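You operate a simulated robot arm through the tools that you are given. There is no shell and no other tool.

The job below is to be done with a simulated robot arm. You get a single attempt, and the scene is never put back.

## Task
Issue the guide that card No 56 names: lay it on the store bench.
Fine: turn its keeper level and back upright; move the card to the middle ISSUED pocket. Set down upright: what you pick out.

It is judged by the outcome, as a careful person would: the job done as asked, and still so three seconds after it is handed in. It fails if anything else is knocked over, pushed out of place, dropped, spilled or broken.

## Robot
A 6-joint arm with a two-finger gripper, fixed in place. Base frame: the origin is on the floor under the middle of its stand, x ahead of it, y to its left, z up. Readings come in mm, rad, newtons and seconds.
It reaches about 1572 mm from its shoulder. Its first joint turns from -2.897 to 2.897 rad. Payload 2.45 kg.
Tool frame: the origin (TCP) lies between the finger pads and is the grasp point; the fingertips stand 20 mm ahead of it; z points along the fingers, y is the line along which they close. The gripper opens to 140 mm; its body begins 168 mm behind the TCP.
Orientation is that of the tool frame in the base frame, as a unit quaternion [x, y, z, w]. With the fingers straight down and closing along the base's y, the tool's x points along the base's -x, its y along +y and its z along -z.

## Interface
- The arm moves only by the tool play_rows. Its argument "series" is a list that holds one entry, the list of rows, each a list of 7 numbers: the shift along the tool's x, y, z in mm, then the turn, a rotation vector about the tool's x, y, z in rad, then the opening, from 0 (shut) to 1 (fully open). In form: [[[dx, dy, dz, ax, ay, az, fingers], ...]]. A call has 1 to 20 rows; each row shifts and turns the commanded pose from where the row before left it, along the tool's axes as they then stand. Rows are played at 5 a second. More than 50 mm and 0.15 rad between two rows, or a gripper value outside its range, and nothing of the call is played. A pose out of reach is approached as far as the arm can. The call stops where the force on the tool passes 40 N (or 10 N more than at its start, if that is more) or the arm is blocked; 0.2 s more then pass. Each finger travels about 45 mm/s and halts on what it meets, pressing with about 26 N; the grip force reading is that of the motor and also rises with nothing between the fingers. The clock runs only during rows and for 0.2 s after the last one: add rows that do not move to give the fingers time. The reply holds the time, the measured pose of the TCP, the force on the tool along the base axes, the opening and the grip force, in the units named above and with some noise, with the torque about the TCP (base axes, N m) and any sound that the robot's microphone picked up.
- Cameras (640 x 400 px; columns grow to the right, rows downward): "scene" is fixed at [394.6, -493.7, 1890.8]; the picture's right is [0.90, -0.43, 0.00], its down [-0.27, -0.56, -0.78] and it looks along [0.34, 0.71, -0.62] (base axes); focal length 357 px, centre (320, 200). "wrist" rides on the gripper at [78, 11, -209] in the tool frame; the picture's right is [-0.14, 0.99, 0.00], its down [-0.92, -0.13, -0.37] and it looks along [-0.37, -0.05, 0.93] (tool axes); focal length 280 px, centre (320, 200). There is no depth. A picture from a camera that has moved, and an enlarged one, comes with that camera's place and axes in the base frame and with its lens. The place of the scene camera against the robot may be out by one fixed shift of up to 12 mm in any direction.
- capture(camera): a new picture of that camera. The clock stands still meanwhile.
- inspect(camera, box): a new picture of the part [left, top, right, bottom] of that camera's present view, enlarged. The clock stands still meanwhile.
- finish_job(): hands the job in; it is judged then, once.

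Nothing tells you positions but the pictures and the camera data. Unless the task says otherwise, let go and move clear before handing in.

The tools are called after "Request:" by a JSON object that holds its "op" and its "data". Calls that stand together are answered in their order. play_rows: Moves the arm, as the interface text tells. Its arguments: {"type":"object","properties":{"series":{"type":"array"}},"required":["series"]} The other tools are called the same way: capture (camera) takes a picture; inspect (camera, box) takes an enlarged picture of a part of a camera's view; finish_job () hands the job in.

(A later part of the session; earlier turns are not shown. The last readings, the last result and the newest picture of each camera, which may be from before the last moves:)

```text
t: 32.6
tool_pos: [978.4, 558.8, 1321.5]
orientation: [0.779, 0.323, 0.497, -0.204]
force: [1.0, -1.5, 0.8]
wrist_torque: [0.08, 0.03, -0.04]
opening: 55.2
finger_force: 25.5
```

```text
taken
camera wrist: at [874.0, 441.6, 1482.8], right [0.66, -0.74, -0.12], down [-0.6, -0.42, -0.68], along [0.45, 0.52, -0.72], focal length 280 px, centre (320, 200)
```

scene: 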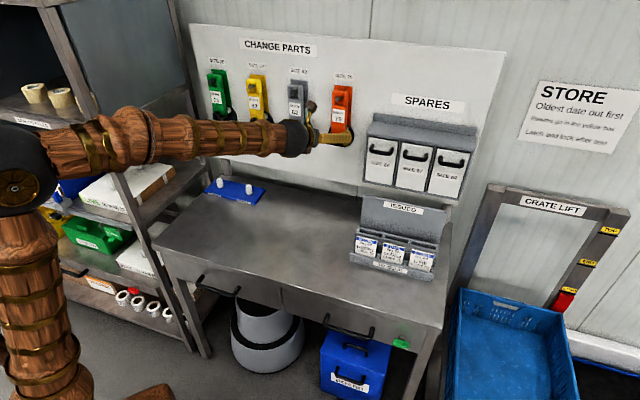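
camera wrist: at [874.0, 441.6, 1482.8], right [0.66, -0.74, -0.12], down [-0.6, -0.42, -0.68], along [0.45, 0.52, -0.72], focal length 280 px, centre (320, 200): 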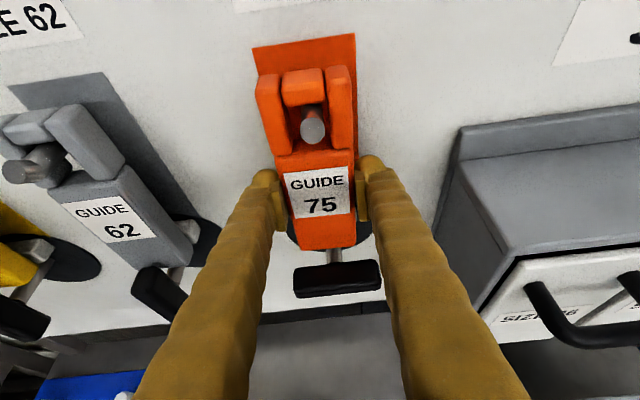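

The guide is held at 55 mm. I'll lift it about 4 mm and check the load before drawing it off the peg.

Request:
{"op": "play_rows", "data": {"series": [[[0, 0, 0, 0, 0, 0, 0], [1.8, 0, -0.85, 0, 0, 0, 0], [1.8, 0, -0.85, 0, 0, 0, 0], [0, 0, 0, 0, 0, 0, 0]]]}}

Request:
{"op": "inspect", "data": {"camera": "wrist", "box": [220, 40, 420, 220]}}

```text
t: 33.6
tool_pos: [977.7, 556.9, 1325.3]
orientation: [0.78, 0.323, 0.497, -0.203]
force: [0.5, 0.1, -2.8]
wrist_torque: [-0.02, 0.02, 0.02]
opening: 55.0
finger_force: 26.0
```

```text
2.22 times, centred on (320, 130) of wrist
camera zoom: at [874.3, 440.6, 1484.7], right [0.66, -0.74, -0.12], down [-0.6, -0.42, -0.68], along [0.45, 0.52, -0.72], focal length 623 px, centre (320, 356)
```

zoom: 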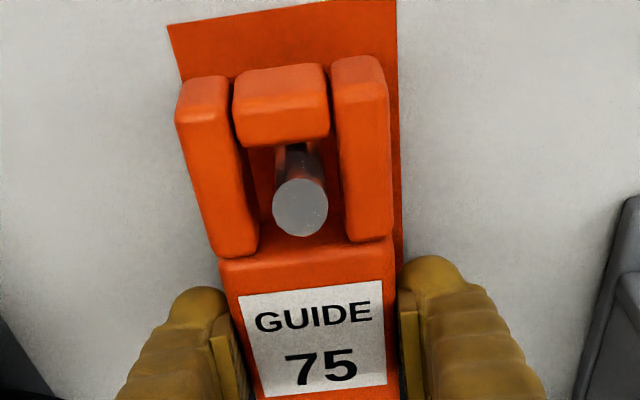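

The guide is floating free on about 3 N and the peg is clear inside the loop. I'll draw it straight off the peg.

Request:
{"op": "play_rows", "data": {"series": [[[-4.2, 0, -9.06, 0, 0, 0, 0], [-4.2, 0, -9.06, 0, 0, 0, 0], [-6.4, 0, -13.6, 0, 0, 0, 0], [-8.5, 0, -18.1, 0, 0, 0, 0], [-10.6, 0, -22.6, 0, 0, 0, 0], [-10.6, 0, -22.6, 0, 0, 0, 0], [0, 0, 0, 0, 0, 0, 0]]]}}

Request:
{"op": "capture", "data": {"camera": "wrist"}}

Request:
{"op": "inspect", "data": {"camera": "scene", "box": [270, 60, 410, 200]}}

```text
t: 35.2
tool_pos: [903.8, 486.1, 1326.2]
orientation: [0.779, 0.324, 0.497, -0.204]
force: [11.0, 9.7, 18.3]
wrist_torque: [0.3, -0.29, -0.02]
opening: 55.0
finger_force: 26.6
```

```text
taken
camera wrist: at [800.1, 369.6, 1485.8], right [0.66, -0.74, -0.12], down [-0.6, -0.42, -0.68], along [0.45, 0.52, -0.72], focal length 280 px, centre (320, 200)
```

wrist: 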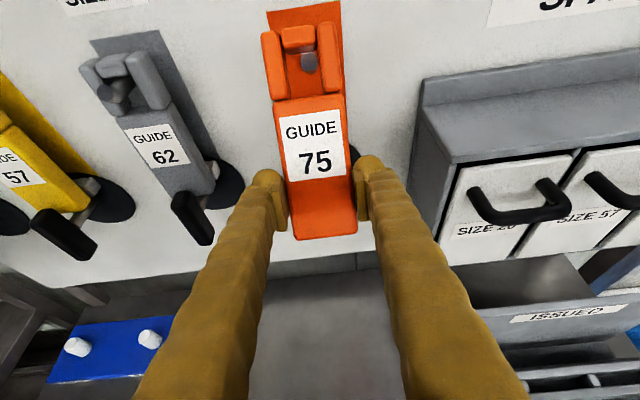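

```text
2.86 times, centred on (340, 130) of scene
camera zoom: at [394.6, -493.7, 1890.8], right [0.9, -0.43, 0.0], down [-0.27, -0.56, -0.78], along [0.34, 0.71, -0.62], focal length 1019 px, centre (263, 400)
```

zoom: 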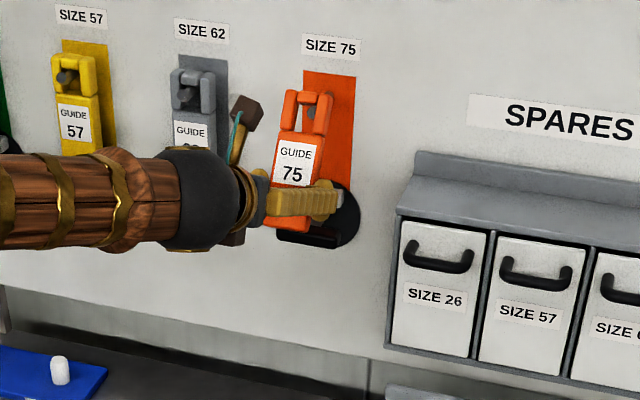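

The load now reads about 15 N toward the board and 18 N up, and the guide looks tilted, as if its loop is still catching on the peg end. I'll look closely before doing anything else.

Request:
{"op": "inspect", "data": {"camera": "wrist", "box": [240, 0, 380, 110]}}

Request:
{"op": "inspect", "data": {"camera": "wrist", "box": [60, 20, 200, 130]}}

Request:
{"op": "inspect", "data": {"camera": "scene", "box": [320, 75, 370, 125]}}

Request:
{"op": "inspect", "data": {"camera": "scene", "box": [265, 65, 325, 125]}}

```text
3.64 times, centred on (310, 55) of wrist
camera zoom: at [800.1, 369.6, 1485.8], right [0.66, -0.74, -0.12], down [-0.6, -0.42, -0.68], along [0.45, 0.52, -0.72], focal length 1020 px, centre (356, 727)
```

zoom: 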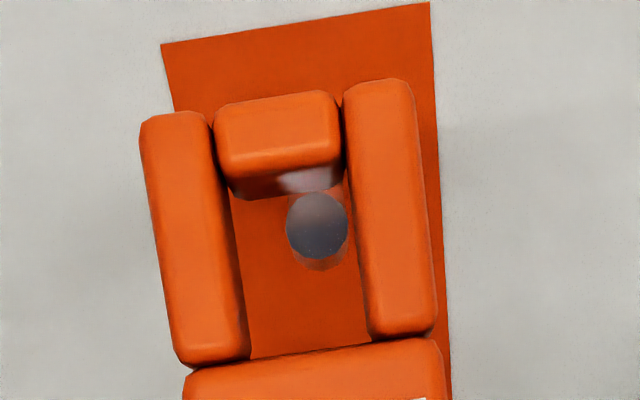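

```text
3.64 times, centred on (130, 75) of wrist
camera zoom: at [800.1, 369.6, 1485.8], right [0.66, -0.74, -0.12], down [-0.6, -0.42, -0.68], along [0.45, 0.52, -0.72], focal length 1020 px, centre (1011, 654)
```

zoom: 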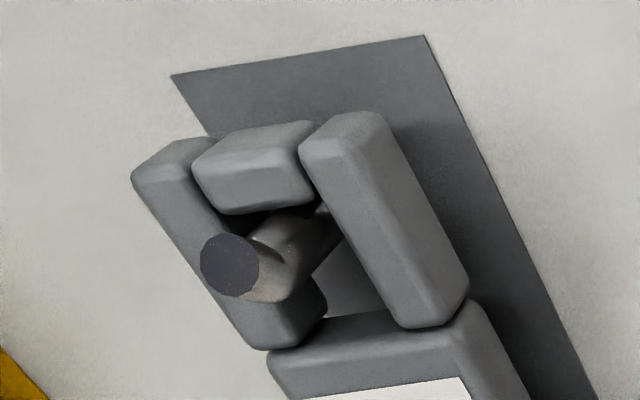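

```text
8.00 times, centred on (345, 100) of scene
camera zoom: at [394.6, -493.7, 1890.8], right [0.9, -0.43, 0.0], down [-0.27, -0.56, -0.78], along [0.34, 0.71, -0.62], focal length 2854 px, centre (120, 1000)
```

zoom: 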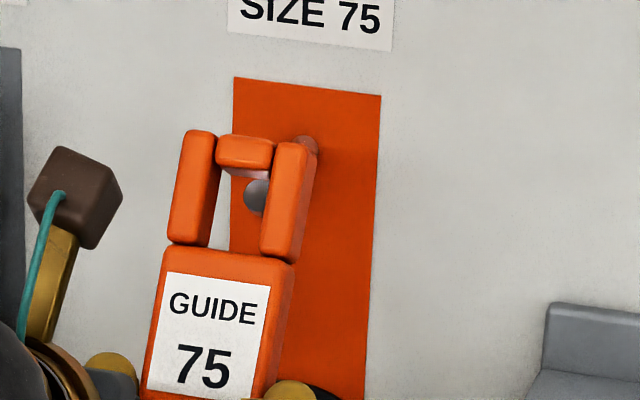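

```text
6.67 times, centred on (295, 95) of scene
camera zoom: at [394.6, -493.7, 1890.8], right [0.9, -0.43, 0.0], down [-0.27, -0.56, -0.78], along [0.34, 0.71, -0.62], focal length 2379 px, centre (487, 900)
```

zoom: 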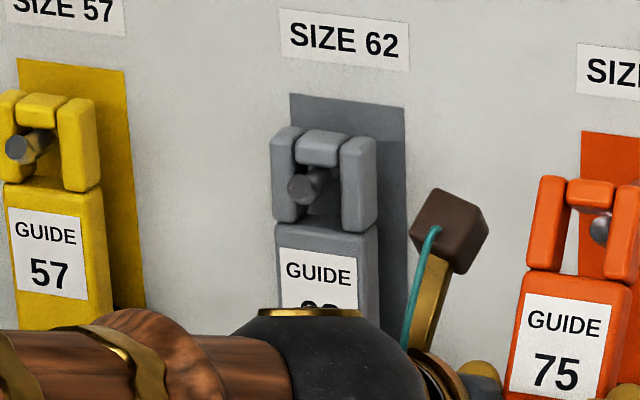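

The neighbouring pegs look like they may turn up at the tip, like hooks. I'll zoom right in on them to be sure before freeing the guide.

Request:
{"op": "inspect", "data": {"camera": "wrist", "box": [80, 40, 160, 110]}}

Request:
{"op": "inspect", "data": {"camera": "wrist", "box": [280, 20, 345, 80]}}

Request:
{"op": "inspect", "data": {"camera": "scene", "box": [245, 75, 275, 105]}}

Request:
{"op": "inspect", "data": {"camera": "scene", "box": [330, 80, 360, 110]}}

```text
5.71 times, centred on (120, 75) of wrist
camera zoom: at [800.1, 369.6, 1485.8], right [0.66, -0.74, -0.12], down [-0.6, -0.42, -0.68], along [0.45, 0.52, -0.72], focal length 1602 px, centre (1463, 914)
```

zoom: 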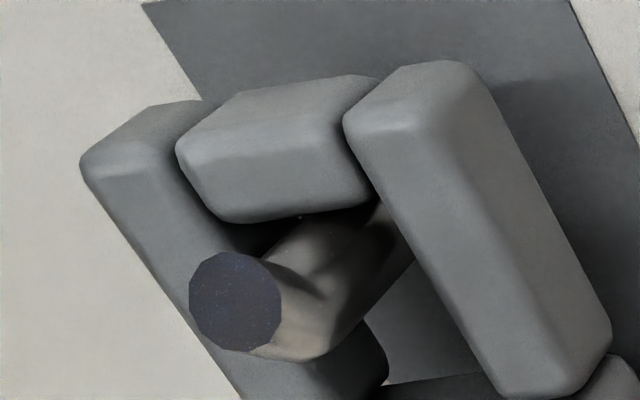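

```text
6.67 times, centred on (312, 50) of wrist
camera zoom: at [800.1, 369.6, 1485.8], right [0.66, -0.74, -0.12], down [-0.6, -0.42, -0.68], along [0.45, 0.52, -0.72], focal length 1869 px, centre (370, 1200)
```

zoom: 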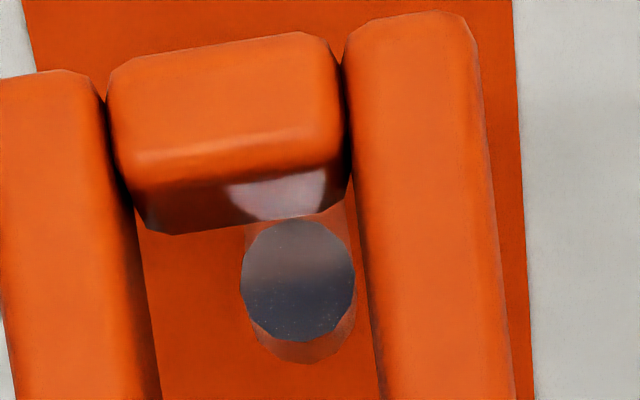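

```text
13.33 times, centred on (260, 90) of scene
camera zoom: at [394.6, -493.7, 1890.8], right [0.9, -0.43, 0.0], down [-0.27, -0.56, -0.78], along [0.34, 0.71, -0.62], focal length 4757 px, centre (1120, 1667)
```

zoom: 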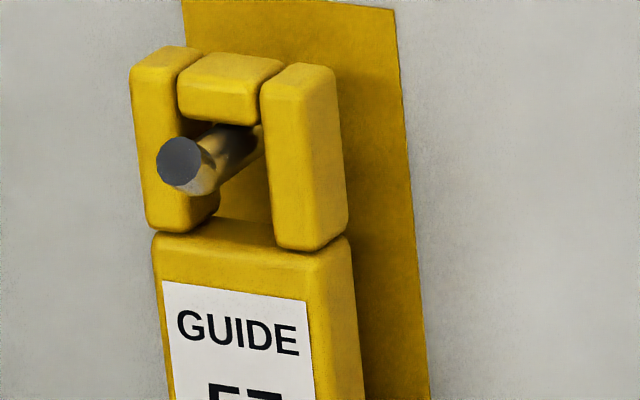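

```text
13.33 times, centred on (345, 95) of scene
camera zoom: at [394.6, -493.7, 1890.8], right [0.9, -0.43, 0.0], down [-0.27, -0.56, -0.78], along [0.34, 0.71, -0.62], focal length 4757 px, centre (-13, 1600)
```

zoom: 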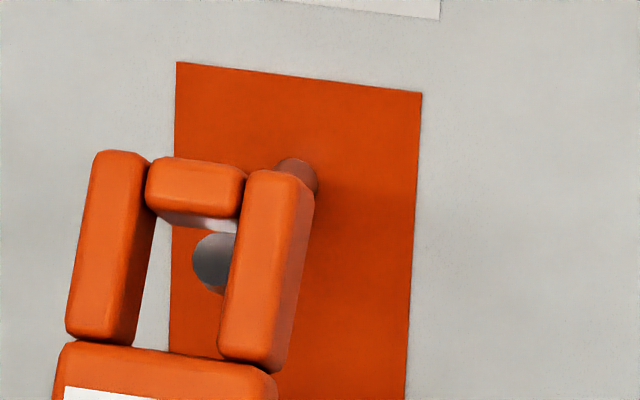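

The pegs do turn up slightly at the tip, so my 4 mm lift was too little: the loop caught and the guide tilted about 45° in the pads. Nothing has dropped. I'll reverse the motion, swinging the guide back upright around the peg to re-hang it, and then regrip properly.

Request:
{"op": "play_rows", "data": {"series": [[[2.66, 0, 0.97, 0, 0, 0, 0], [-3.5, 0, 7.3, 0, 0.068, 0, 0], [-3.5, 0, 7.3, 0, 0.068, 0, 0], [0, 0, 0, 0, 0, 0, 0]]]}}

Request:
{"op": "capture", "data": {"camera": "wrist"}}

Request:
{"op": "inspect", "data": {"camera": "scene", "box": [310, 75, 370, 135]}}

```text
t: 36.2
tool_pos: [912.5, 495.0, 1315.1]
orientation: [0.744, 0.308, 0.549, -0.224]
force: [1.5, 4.1, 3.8]
wrist_torque: [-0.18, -0.23, 0.19]
opening: 55.0
finger_force: 25.5
```

```text
taken
camera wrist: at [794.9, 364.7, 1452.3], right [0.67, -0.73, -0.13], down [-0.53, -0.35, -0.77], along [0.52, 0.59, -0.62], focal length 280 px, centre (320, 200)
```

wrist: 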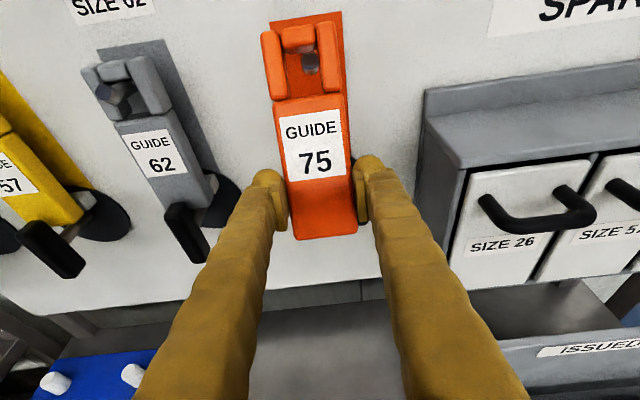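

```text
6.67 times, centred on (340, 105) of scene
camera zoom: at [394.6, -493.7, 1890.8], right [0.9, -0.43, 0.0], down [-0.27, -0.56, -0.78], along [0.34, 0.71, -0.62], focal length 2379 px, centre (187, 833)
```

zoom: 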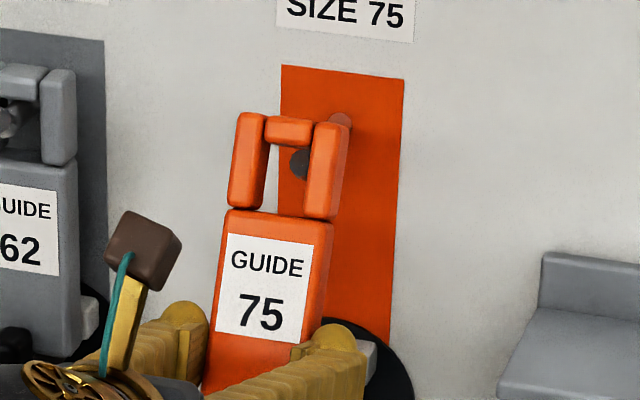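

The load is nearly gone and the guide is swinging back as intended. I'll continue the same arc.

Request:
{"op": "play_rows", "data": {"series": [[[-3.5, 0, 7.3, 0, 0.068, 0, 0], [-3.5, 0, 7.3, 0, 0.068, 0, 0], [-3.5, 0, 7.3, 0, 0.068, 0, 0], [-3.5, 0, 7.3, 0, 0.068, 0, 0], [0, 0, 0, 0, 0, 0, 0]]]}}

Request:
{"op": "capture", "data": {"camera": "wrist"}}

Request:
{"op": "inspect", "data": {"camera": "scene", "box": [310, 75, 370, 135]}}

```text
t: 37.4
tool_pos: [933.4, 510.5, 1295.4]
orientation: [0.662, 0.275, 0.645, -0.265]
force: [-0.5, 5.3, 15.3]
wrist_torque: [-0.14, -0.47, 0.16]
opening: 55.2
finger_force: 26.9
```

```text
taken
camera wrist: at [793.4, 358.0, 1379.8], right [0.7, -0.7, -0.13], down [-0.37, -0.19, -0.91], along [0.62, 0.68, -0.39], focal length 280 px, centre (320, 200)
```

wrist: 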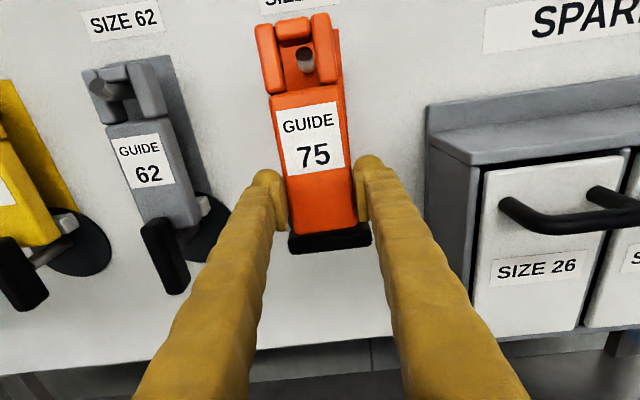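

```text
6.67 times, centred on (340, 105) of scene
camera zoom: at [394.6, -493.7, 1890.8], right [0.9, -0.43, 0.0], down [-0.27, -0.56, -0.78], along [0.34, 0.71, -0.62], focal length 2379 px, centre (187, 833)
```

zoom: 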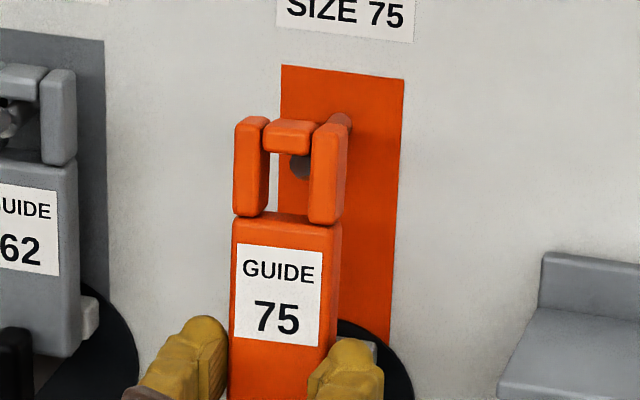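

The guide is still on the peg, tilted about 22° now, with 15 N pressing it onto the peg. I'll raise slightly and continue the swing inward.

Request:
{"op": "play_rows", "data": {"series": [[[-1, 0, 7.3, 0, 0.068, 0, 0], [-3, 0, 11, 0, 0.068, 0, 0], [0, 0, 0, 0, 0, 0, 0]]]}}

Request:
{"op": "inspect", "data": {"camera": "wrist", "box": [230, 0, 410, 260]}}

Request:
{"op": "inspect", "data": {"camera": "scene", "box": [310, 75, 370, 135]}}

```text
t: 38.2
tool_pos: [946.1, 522.3, 1290.4]
orientation: [0.617, 0.257, 0.688, -0.283]
force: [0.5, -0.6, 3.7]
wrist_torque: [0.04, -0.05, 0.01]
opening: 54.9
finger_force: 26.1
```

```text
1.54 times, centred on (320, 130) of wrist
camera zoom: at [800.4, 364.0, 1346.6], right [0.71, -0.69, -0.13], down [-0.28, -0.1, -0.96], along [0.65, 0.72, -0.26], focal length 431 px, centre (320, 308)
```

zoom: 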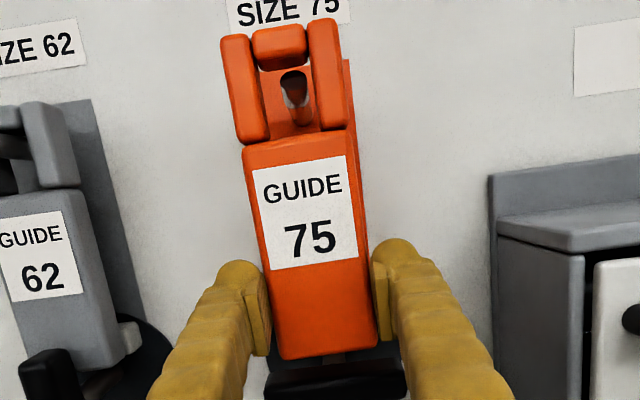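

```text
6.67 times, centred on (340, 105) of scene
camera zoom: at [394.6, -493.7, 1890.8], right [0.9, -0.43, 0.0], down [-0.27, -0.56, -0.78], along [0.34, 0.71, -0.62], focal length 2379 px, centre (187, 833)
```

zoom: 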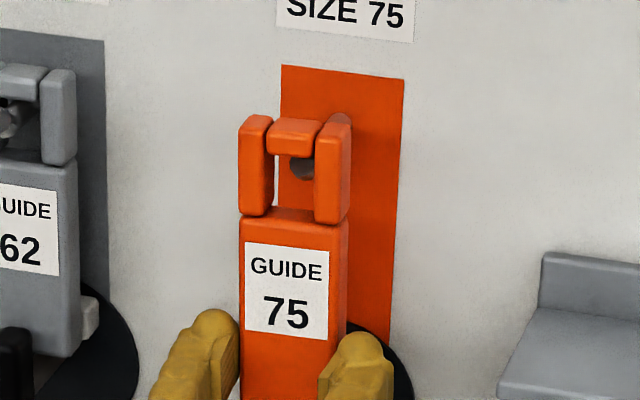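

It is almost free of load and the bar is just over the peg's tip. I'll continue bringing it upright and inward in small steps.

Request:
{"op": "play_rows", "data": {"series": [[[-1.9, 0, 12.1, 0, 0.061, 0, 0], [-2.6, 0, 11.9, 0, 0.061, 0, 0], [0, 0, 0, 0, 0, 0, 0]]]}}

Request:
{"op": "inspect", "data": {"camera": "wrist", "box": [230, 0, 410, 260]}}

Request:
{"op": "inspect", "data": {"camera": "scene", "box": [310, 75, 370, 135]}}

```text
t: 39.0
tool_pos: [963.3, 541.4, 1290.2]
orientation: [0.573, 0.239, 0.724, -0.299]
force: [1.1, -0.1, -1.8]
wrist_torque: [-0.02, 0.03, 0.0]
opening: 55.2
finger_force: 26.0
```

```text
1.54 times, centred on (320, 130) of wrist
camera zoom: at [814.3, 378.5, 1319.4], right [0.72, -0.68, -0.13], down [-0.19, -0.02, -0.98], along [0.66, 0.73, -0.14], focal length 431 px, centre (320, 308)
```

zoom: 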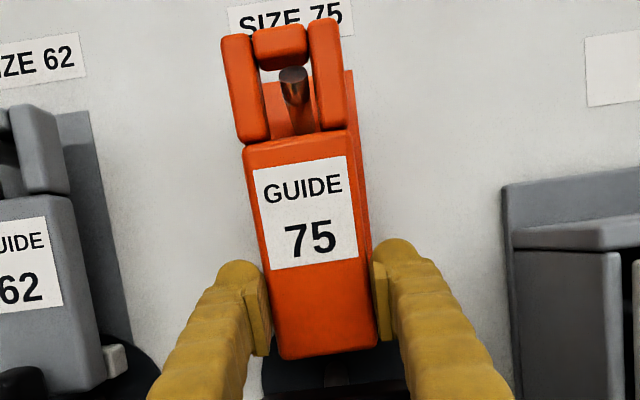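

```text
6.67 times, centred on (340, 105) of scene
camera zoom: at [394.6, -493.7, 1890.8], right [0.9, -0.43, 0.0], down [-0.27, -0.56, -0.78], along [0.34, 0.71, -0.62], focal length 2379 px, centre (187, 833)
```

zoom: 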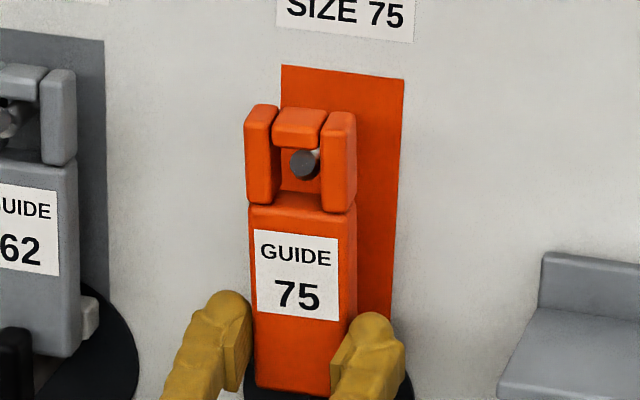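

The peg is now properly through the loop and the guide hangs free in the grip. I'll do the last few degrees and move the rest of the way in.

Request:
{"op": "play_rows", "data": {"series": [[[-2.8, 0, 10, 0, 0.061, 0, 0], [-3.4, 0, 9, 0, 0.061, 0, 0], [0, 0, 0, 0, 0, 0, 0]]]}}

Request:
{"op": "capture", "data": {"camera": "wrist"}}

Request:
{"op": "inspect", "data": {"camera": "scene", "box": [310, 75, 370, 155]}}

```text
t: 39.8
tool_pos: [977.7, 556.1, 1289.0]
orientation: [0.529, 0.22, 0.758, -0.312]
force: [-10.1, -13.0, -6.1]
wrist_torque: [-0.49, 0.4, -0.09]
opening: 55.1
finger_force: 26.2
```

```text
taken
camera wrist: at [826.7, 390.6, 1291.1], right [0.73, -0.67, -0.13], down [-0.11, 0.07, -0.99], along [0.67, 0.74, -0.02], focal length 280 px, centre (320, 200)
```

wrist: 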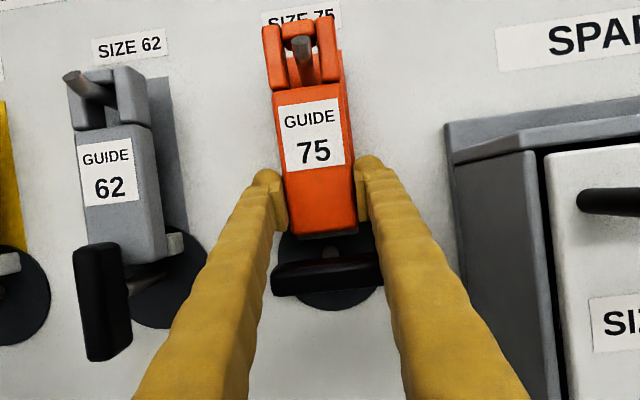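

```text
5.00 times, centred on (340, 115) of scene
camera zoom: at [394.6, -493.7, 1890.8], right [0.9, -0.43, 0.0], down [-0.27, -0.56, -0.78], along [0.34, 0.71, -0.62], focal length 1784 px, centre (220, 625)
```

zoom: 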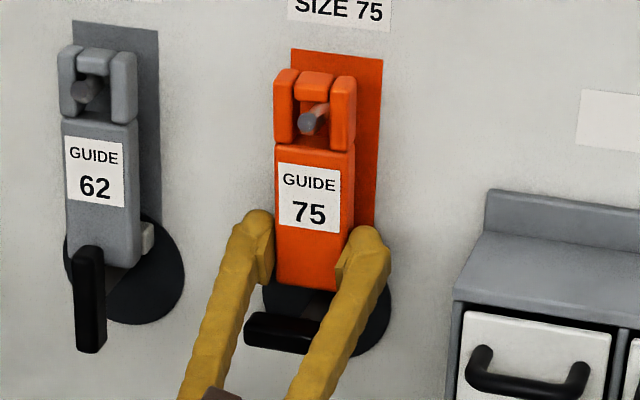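

Request:
{"op": "inspect", "data": {"camera": "wrist", "box": [250, 10, 370, 110]}}

Request:
{"op": "inspect", "data": {"camera": "wrist", "box": [50, 50, 170, 150]}}

Request:
{"op": "inspect", "data": {"camera": "wrist", "box": [240, 170, 400, 320]}}

```text
4.00 times, centred on (310, 60) of wrist
camera zoom: at [826.7, 390.6, 1291.1], right [0.73, -0.67, -0.13], down [-0.11, 0.07, -0.99], along [0.67, 0.74, -0.02], focal length 1122 px, centre (360, 760)
```

zoom: 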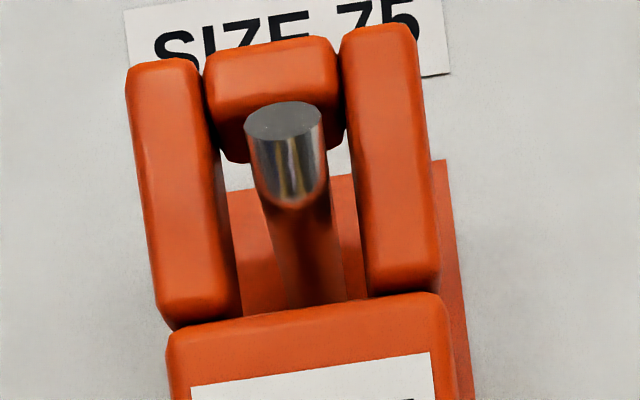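

```text
4.00 times, centred on (110, 100) of wrist
camera zoom: at [826.7, 390.6, 1291.1], right [0.73, -0.67, -0.13], down [-0.11, 0.07, -0.99], along [0.67, 0.74, -0.02], focal length 1122 px, centre (1160, 600)
```

zoom: 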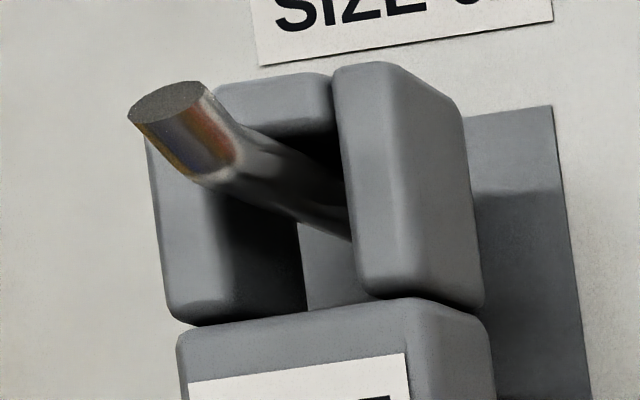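

```text
2.67 times, centred on (320, 245) of wrist
camera zoom: at [826.7, 390.6, 1291.1], right [0.73, -0.67, -0.13], down [-0.11, 0.07, -0.99], along [0.67, 0.74, -0.02], focal length 748 px, centre (320, 80)
```

zoom: 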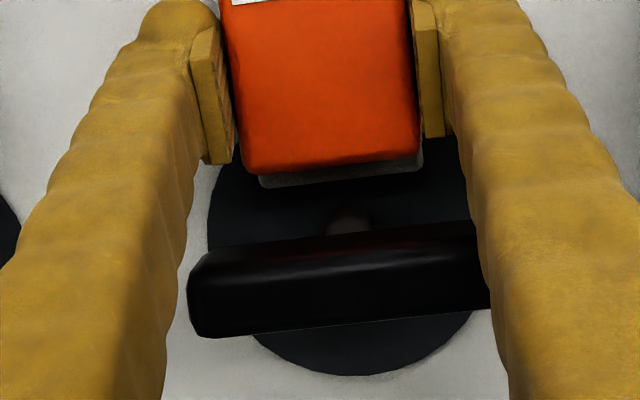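

Now the hook shape is clear: a rod with a tip bent up about 30°, so the lip is roughly 6 mm high. The guide is upright in its seat but about 7 mm high, so I'll lower it until the peg takes its weight.

Request:
{"op": "play_rows", "data": {"series": [[[0.17, 0, -0.47, 0, 0, 0, 0], [-1.88, 0, -0.69, 0, 0, 0, 0], [-1.88, 0, -0.69, 0, 0, 0, 0], [0, 0, 0, 0, 0, 0, 0]]]}}

Request:
{"op": "inspect", "data": {"camera": "wrist", "box": [250, 10, 370, 110]}}

```text
t: 40.8
tool_pos: [977.5, 554.4, 1285.3]
orientation: [0.528, 0.22, 0.759, -0.312]
force: [-0.3, 0.2, -1.9]
wrist_torque: [-0.04, 0.05, 0.03]
opening: 55.0
finger_force: 26.7
```

```text
4.00 times, centred on (310, 60) of wrist
camera zoom: at [826.8, 390.1, 1287.8], right [0.73, -0.67, -0.13], down [-0.11, 0.07, -0.99], along [0.67, 0.74, -0.02], focal length 1122 px, centre (360, 760)
```

zoom: 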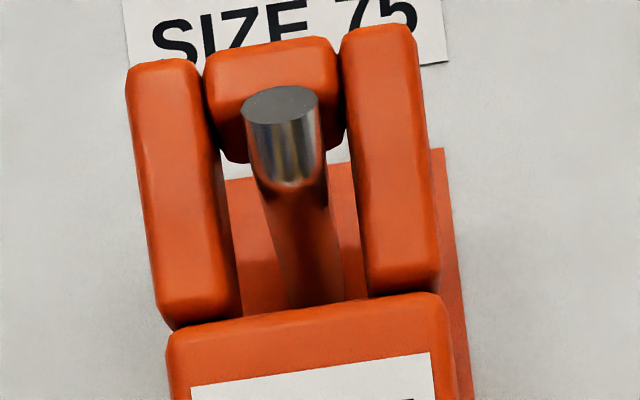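

Request:
{"op": "play_rows", "data": {"series": [[[-1.88, 0, -0.69, 0, 0, 0, 0], [-0.94, 0, -0.34, 0, 0, 0, 0], [0, 0, 0, 0, 0, 0, 0]]]}}

```text
t: 41.6
tool_pos: [976.3, 553.2, 1283.0]
orientation: [0.528, 0.22, 0.759, -0.312]
force: [-0.1, 0.7, 2.7]
wrist_torque: [-0.14, 0.03, 0.01]
opening: 54.9
finger_force: 25.7
```

The peg has begun to take the weight. I'll seat it a few millimetres further in, then release gently.

Request:
{"op": "play_rows", "data": {"series": [[[-1.2, 0, 3.29, 0, 0, 0, 0], [0, 0, 0, 0, 0, 0, 0]]]}}

Request:
{"op": "inspect", "data": {"camera": "wrist", "box": [230, 0, 410, 260]}}

Request:
{"op": "inspect", "data": {"camera": "scene", "box": [310, 75, 370, 155]}}

```text
t: 42.2
tool_pos: [978.5, 557.2, 1282.1]
orientation: [0.529, 0.22, 0.758, -0.312]
force: [-13.9, -13.9, 4.6]
wrist_torque: [-0.3, 0.35, -0.02]
opening: 55.3
finger_force: 26.4
```

```text
1.54 times, centred on (320, 130) of wrist
camera zoom: at [828.0, 391.9, 1284.7], right [0.73, -0.67, -0.13], down [-0.11, 0.07, -0.99], along [0.67, 0.74, -0.02], focal length 431 px, centre (320, 308)
```

zoom: 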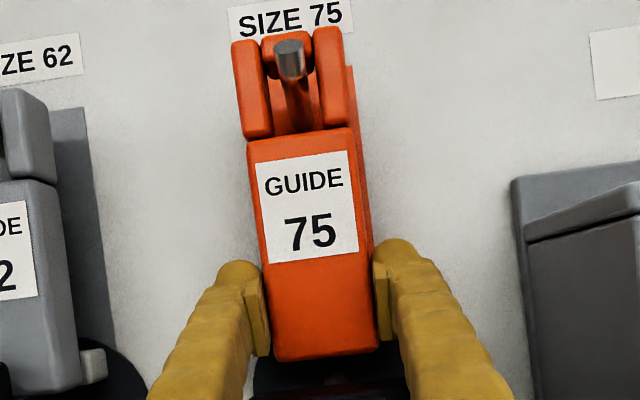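

```text
5.00 times, centred on (340, 115) of scene
camera zoom: at [394.6, -493.7, 1890.8], right [0.9, -0.43, 0.0], down [-0.27, -0.56, -0.78], along [0.34, 0.71, -0.62], focal length 1784 px, centre (220, 625)
```

zoom: 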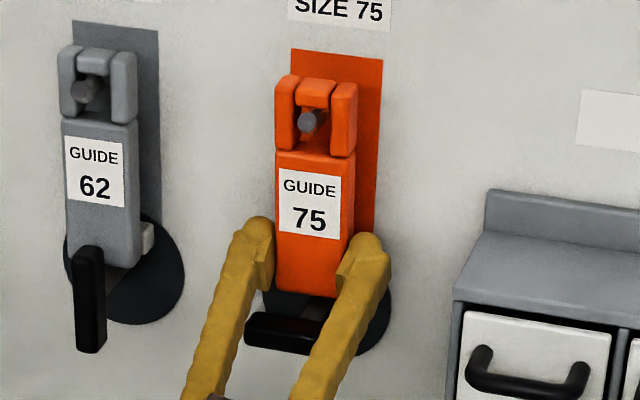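

The guide is seated as it hung originally. I'll ease off the contact, open, and back away to regrip it higher.

Request:
{"op": "play_rows", "data": {"series": [[[0.14, 0, -0.38, 0, 0, 0, 0.38], [0, 0, 0, 0, 0, 0, 0.42], [0, 0, 0, 0, 0, 0, 0.5], [0, 0, 0, 0, 0, 0, 0.6], [0, 0, 0, 0, 0, 0, 0.75], [0, 0, 0, 0, 0, 0, 0.75], [0, 0, 0, 0, 0, 0, 0.75]]]}}

Request:
{"op": "capture", "data": {"camera": "wrist"}}

Request:
{"op": "inspect", "data": {"camera": "scene", "box": [310, 75, 370, 155]}}

```text
t: 43.8
tool_pos: [979.0, 556.4, 1282.7]
orientation: [0.528, 0.219, 0.759, -0.312]
force: [-0.8, 0.0, 0.4]
wrist_torque: [-0.01, -0.01, 0.01]
opening: 105.0
finger_force: 0.1
```

```text
taken
camera wrist: at [828.0, 392.6, 1284.5], right [0.73, -0.67, -0.13], down [-0.11, 0.07, -0.99], along [0.67, 0.74, -0.02], focal length 280 px, centre (320, 200)
```

wrist: 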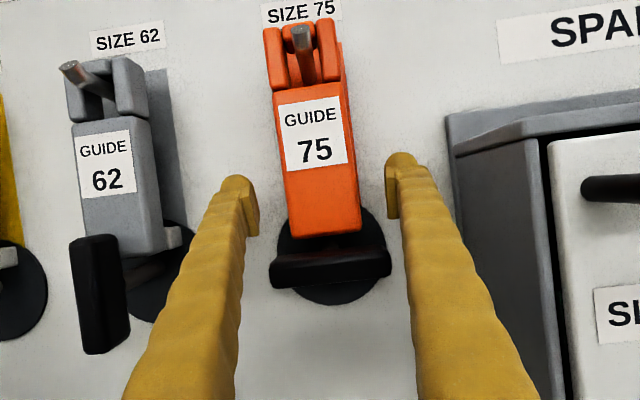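

```text
5.00 times, centred on (340, 115) of scene
camera zoom: at [394.6, -493.7, 1890.8], right [0.9, -0.43, 0.0], down [-0.27, -0.56, -0.78], along [0.34, 0.71, -0.62], focal length 1784 px, centre (220, 625)
```

zoom: 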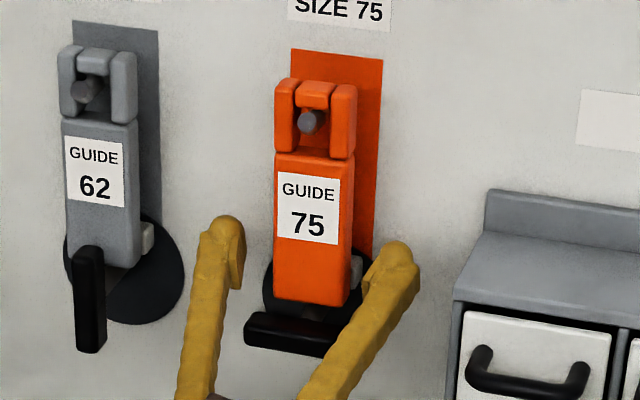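

Guide 75 hangs securely on its peg again and the keeper is still level. I'll raise the open fingers to mid-body and pitch down about 25° around it.

Request:
{"op": "play_rows", "data": {"series": [[[22.1, 0, 8.1, 0, 0, 0, 0.8], [22.1, 0, 8.1, 0, 0, 0, 0.8], [0, 0, 0, 0, -0.131, 0, 0.8], [0, 0, 0, 0, -0.131, 0, 0.8], [0, 0, 0, 0, -0.131, 0, 0.8], [0, 0, 0, 0, -0.131, 0, 0.8], [0, 0, 0, 0, -0.131, 0, 0.8], [0, 0, 0, 0, -0.131, 0, 0.8], [0, 0, 0, 0, 0, 0, 0.8]]]}}

Request:
{"op": "capture", "data": {"camera": "wrist"}}

Request:
{"op": "inspect", "data": {"camera": "scene", "box": [310, 75, 370, 155]}}

```text
t: 45.8
tool_pos: [979.0, 555.6, 1329.4]
orientation: [0.779, 0.322, 0.499, -0.204]
force: [-0.1, 0.1, 0.0]
wrist_torque: [0.03, -0.02, -0.01]
opening: 111.8
finger_force: 0.0
```

```text
taken
camera wrist: at [874.5, 439.2, 1489.1], right [0.66, -0.74, -0.12], down [-0.6, -0.42, -0.68], along [0.45, 0.52, -0.72], focal length 280 px, centre (320, 200)
```

wrist: 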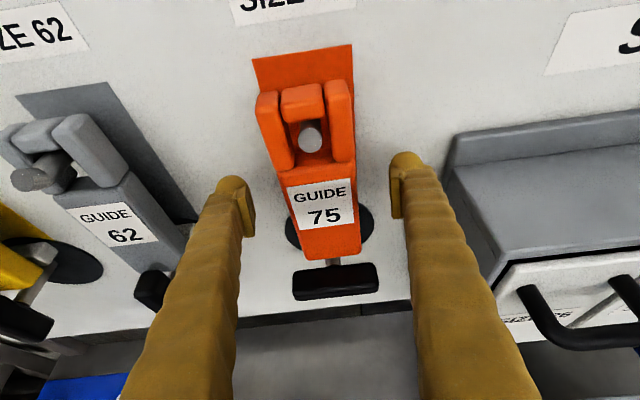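

```text
5.00 times, centred on (340, 115) of scene
camera zoom: at [394.6, -493.7, 1890.8], right [0.9, -0.43, 0.0], down [-0.27, -0.56, -0.78], along [0.34, 0.71, -0.62], focal length 1784 px, centre (220, 625)
```

zoom: 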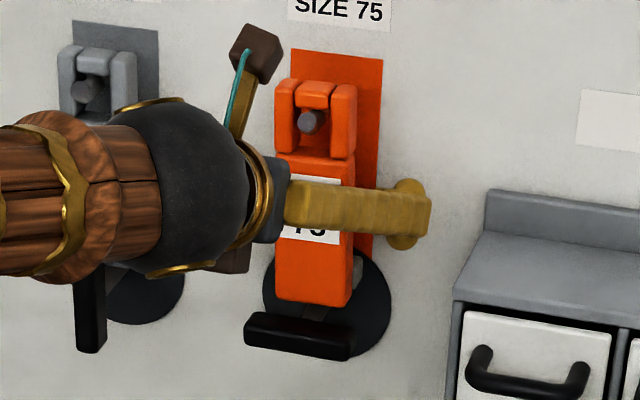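

Request:
{"op": "play_rows", "data": {"series": [[[0, 0, 0, 0, 0, 0, 0.6], [0, 0, 0, 0, 0, 0, 0.45], [0, 0, 0, 0, 0, 0, 0.3], [0, 0, 0, 0, 0, 0, 0.1], [0, 0, 0, 0, 0, 0, 0], [0, 0, 0, 0, 0, 0, 0]]]}}

Request:
{"op": "play_rows", "data": {"series": [[[3.6, 0, -1.7, 0, 0, 0, 0], [3.6, 0, -1.7, 0, 0, 0, 0], [3.6, 0, -1.7, 0, 0, 0, 0], [0, 0, 0, 0, 0, 0, 0]]]}}

Request:
{"op": "capture", "data": {"camera": "wrist"}}

Request:
{"op": "inspect", "data": {"camera": "wrist", "box": [240, 60, 380, 180]}}

Request:
{"op": "inspect", "data": {"camera": "scene", "box": [320, 75, 370, 125]}}

```text
t: 47.2
tool_pos: [978.6, 555.5, 1328.9]
orientation: [0.779, 0.323, 0.497, -0.204]
force: [0.4, 1.0, 0.6]
wrist_torque: [-0.01, -0.02, 0.01]
opening: 56.1
finger_force: 26.2
```

```text
t: 48.2
tool_pos: [979.2, 557.7, 1340.1]
orientation: [0.778, 0.323, 0.498, -0.204]
force: [-0.2, -0.4, -2.1]
wrist_torque: [0.02, -0.03, 0.01]
opening: 56.1
finger_force: 25.9
```

```text
taken
camera wrist: at [874.8, 440.7, 1499.7], right [0.66, -0.74, -0.12], down [-0.6, -0.42, -0.68], along [0.45, 0.52, -0.72], focal length 280 px, centre (320, 200)
```

wrist: 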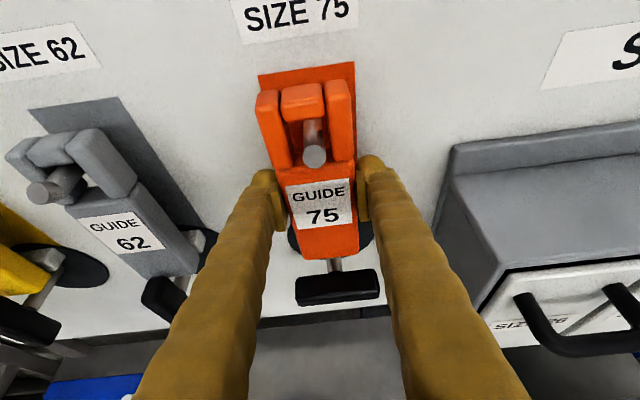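

```text
3.33 times, centred on (310, 120) of wrist
camera zoom: at [874.8, 440.7, 1499.7], right [0.66, -0.74, -0.12], down [-0.6, -0.42, -0.68], along [0.45, 0.52, -0.72], focal length 935 px, centre (353, 467)
```

zoom: 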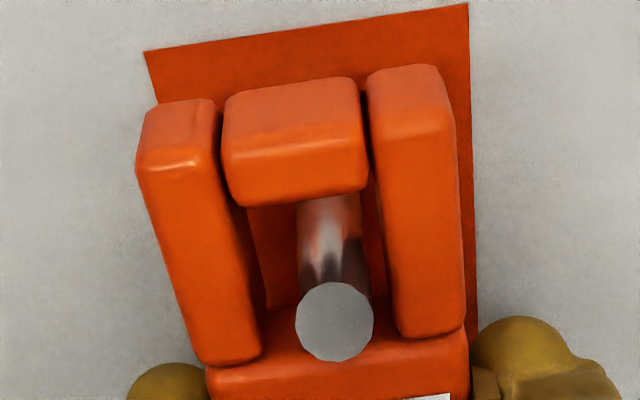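

```text
8.00 times, centred on (345, 100) of scene
camera zoom: at [394.6, -493.7, 1890.8], right [0.9, -0.43, 0.0], down [-0.27, -0.56, -0.78], along [0.34, 0.71, -0.62], focal length 2854 px, centre (120, 1000)
```

zoom: 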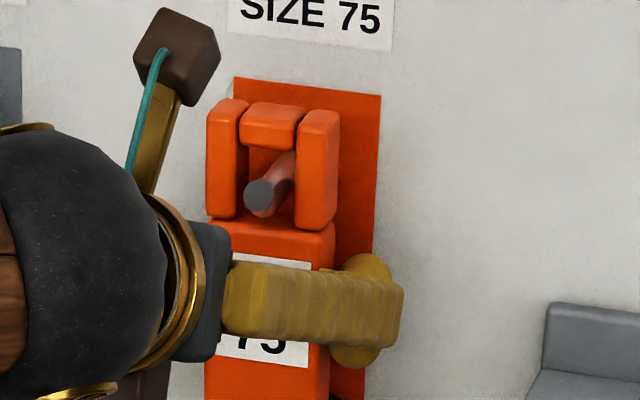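

Lifted 12 mm, the loop's bar now clears the tip and the body clears the rod. I'll draw it out in short steps while watching the force.

Request:
{"op": "play_rows", "data": {"series": [[[-3, 0, -6.3, 0, 0, 0, 0], [-3, 0, -6.3, 0, 0, 0, 0], [-3, 0, -6.3, 0, 0, 0, 0], [-3, 0, -6.3, 0, 0, 0, 0], [0, 0, 0, 0, 0, 0, 0]]]}}

Request:
{"op": "inspect", "data": {"camera": "wrist", "box": [240, 30, 400, 250]}}

Request:
{"op": "inspect", "data": {"camera": "scene", "box": [310, 75, 370, 135]}}

```text
t: 49.4
tool_pos: [957.5, 538.2, 1342.4]
orientation: [0.779, 0.323, 0.498, -0.203]
force: [0.3, -0.6, -1.9]
wrist_torque: [-0.02, 0.0, 0.02]
opening: 56.2
finger_force: 25.6
```

```text
1.82 times, centred on (320, 140) of wrist
camera zoom: at [854.7, 420.0, 1501.2], right [0.66, -0.74, -0.12], down [-0.6, -0.42, -0.68], along [0.45, 0.52, -0.72], focal length 510 px, centre (320, 309)
```

zoom: 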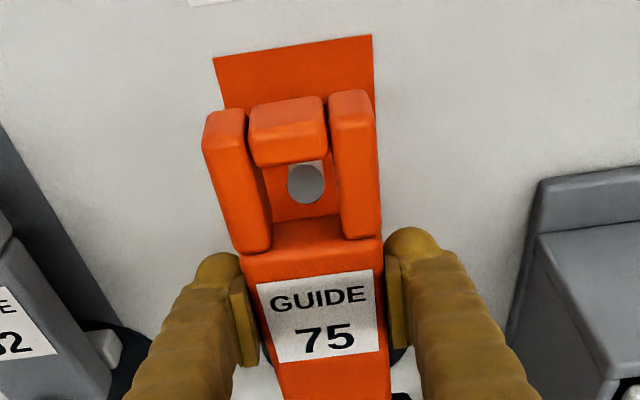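

```text
6.67 times, centred on (340, 105) of scene
camera zoom: at [394.6, -493.7, 1890.8], right [0.9, -0.43, 0.0], down [-0.27, -0.56, -0.78], along [0.34, 0.71, -0.62], focal length 2379 px, centre (187, 833)
```

zoom: 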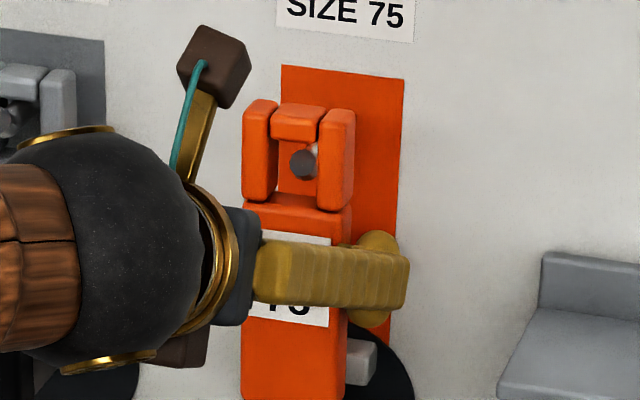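

It comes away freely with only its own weight on the tool. I'll continue straight out.

Request:
{"op": "play_rows", "data": {"series": [[[-3.8, 0, -8.2, 0, 0, 0, 0], [-3.8, 0, -8.2, 0, 0, 0, 0], [-6.4, 0, -13.6, 0, 0, 0, 0], [-10.6, 0, -22.6, 0, 0, 0, 0], [-12.7, 0, -27.2, 0, 0, 0, 0], [0, 0, 0, 0, 0, 0, 0]]]}}

Request:
{"op": "capture", "data": {"camera": "wrist"}}

Request:
{"op": "capture", "data": {"camera": "scene"}}

```text
t: 50.8
tool_pos: [898.2, 474.3, 1343.7]
orientation: [0.779, 0.322, 0.498, -0.204]
force: [0.3, 0.1, -2.3]
wrist_torque: [0.01, -0.01, 0.03]
opening: 56.3
finger_force: 25.6
```

```text
taken
camera wrist: at [794.2, 358.5, 1503.5], right [0.66, -0.74, -0.12], down [-0.6, -0.42, -0.68], along [0.45, 0.52, -0.72], focal length 280 px, centre (320, 200)
```

wrist: 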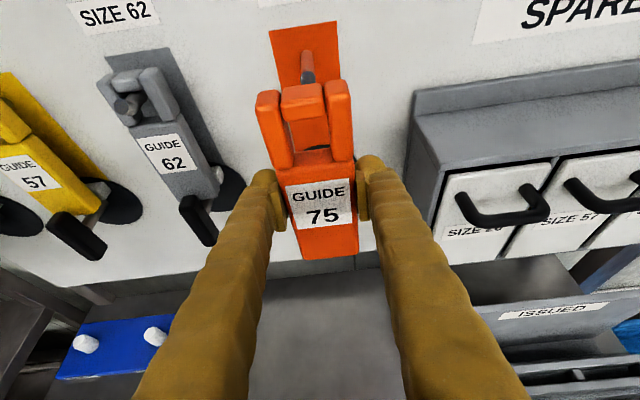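

```text
taken
```

scene: 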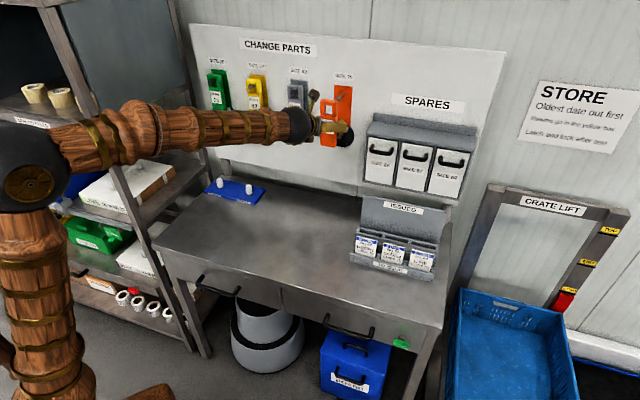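

The guide is off the peg and held upright. I'll carry it over a clear stretch of bench between the blue plate and the card rack, staying well above the surface for now.

Request:
{"op": "play_rows", "data": {"series": [[[-25.8, -13.3, -2.7, 0, 0, 0, 0], [-25.8, -13.3, -2.7, 0, 0, 0, 0], [-25.8, -13.3, -2.7, 0, 0, 0, 0], [-25.8, -13.3, -2.7, 0, 0, 0, 0], [-25.8, -13.3, -2.7, 0, 0, 0, 0], [-25.8, -13.3, -2.7, 0, 0, 0, 0], [-25.8, -13.3, -2.7, 0, 0, 0, 0], [-25.8, -13.3, -2.7, 0, 0, 0, 0], [-25.8, -13.3, -2.7, 0, 0, 0, 0], [0, 0, 0, 0, 0, 0, 0]]]}}

Request:
{"op": "capture", "data": {"camera": "wrist"}}

Request:
{"op": "capture", "data": {"camera": "scene"}}

```text
t: 53.0
tool_pos: [728.6, 472.6, 1139.9]
orientation: [0.779, 0.323, 0.498, -0.204]
force: [0.7, -1.0, -2.0]
wrist_torque: [0.01, 0.0, -0.02]
opening: 56.3
finger_force: 27.0
```

```text
taken
camera wrist: at [623.4, 355.5, 1300.9], right [0.66, -0.74, -0.12], down [-0.6, -0.42, -0.68], along [0.45, 0.52, -0.72], focal length 280 px, centre (320, 200)
```

wrist: 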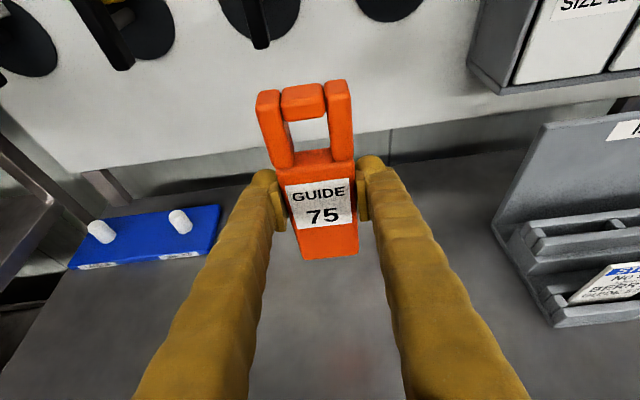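

```text
taken
```

scene: 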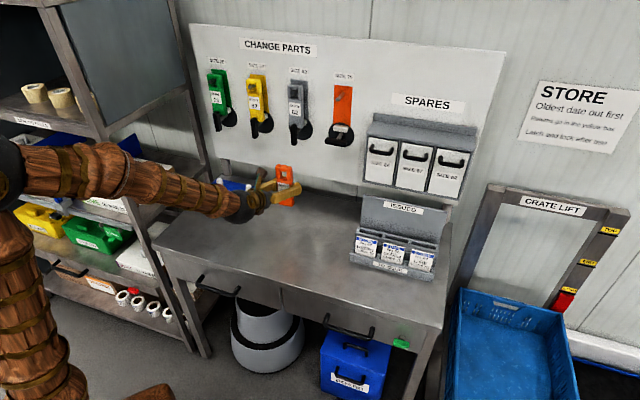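

Request:
{"op": "inspect", "data": {"camera": "wrist", "box": [60, 190, 240, 290]}}

Request:
{"op": "inspect", "data": {"camera": "wrist", "box": [480, 100, 640, 340]}}

Request:
{"op": "inspect", "data": {"camera": "wrist", "box": [240, 70, 400, 270]}}

Request:
{"op": "inspect", "data": {"camera": "scene", "box": [240, 150, 330, 240]}}

```text
3.56 times, centred on (150, 240) of wrist
camera zoom: at [623.4, 355.5, 1300.9], right [0.66, -0.74, -0.12], down [-0.6, -0.42, -0.68], along [0.45, 0.52, -0.72], focal length 997 px, centre (924, 58)
```

zoom: 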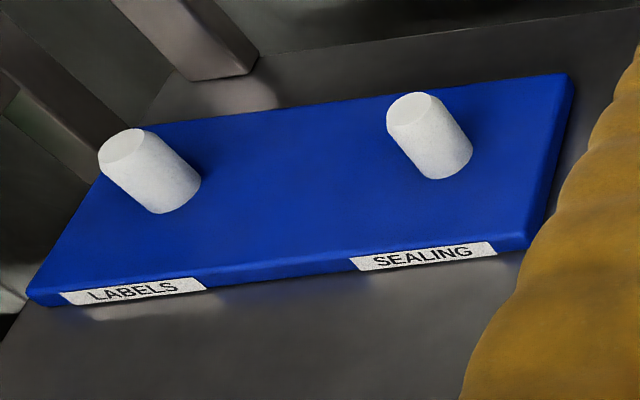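

```text
1.67 times, centred on (560, 220) of wrist
camera zoom: at [623.4, 355.5, 1300.9], right [0.66, -0.74, -0.12], down [-0.6, -0.42, -0.68], along [0.45, 0.52, -0.72], focal length 467 px, centre (-80, 167)
```

zoom: 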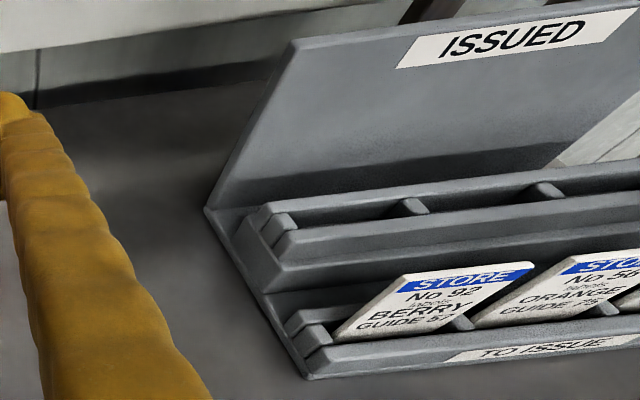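

```text
2.00 times, centred on (320, 170) of wrist
camera zoom: at [623.4, 355.5, 1300.9], right [0.66, -0.74, -0.12], down [-0.6, -0.42, -0.68], along [0.45, 0.52, -0.72], focal length 561 px, centre (320, 260)
```

zoom: 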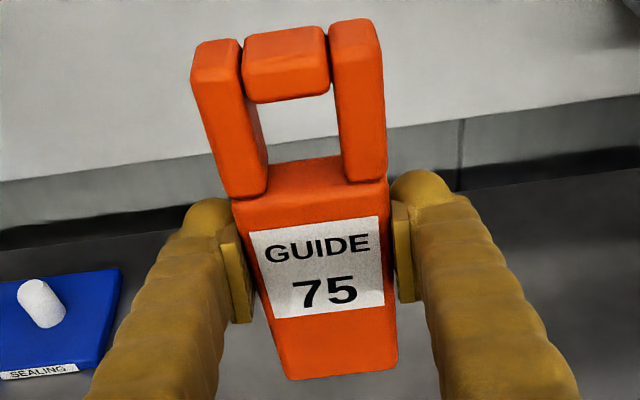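

```text
4.44 times, centred on (285, 195) of scene
camera zoom: at [394.6, -493.7, 1890.8], right [0.9, -0.43, 0.0], down [-0.27, -0.56, -0.78], along [0.34, 0.71, -0.62], focal length 1586 px, centre (476, 222)
```

zoom: 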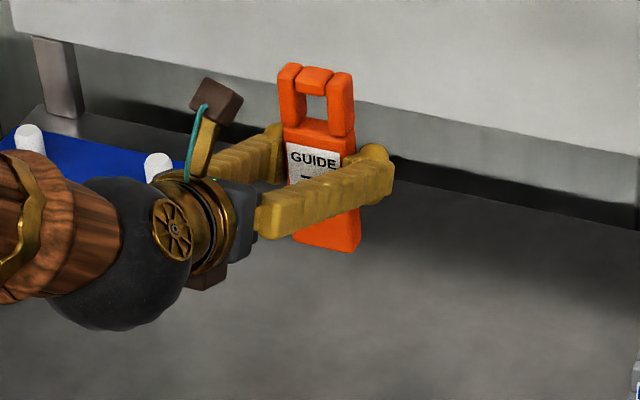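

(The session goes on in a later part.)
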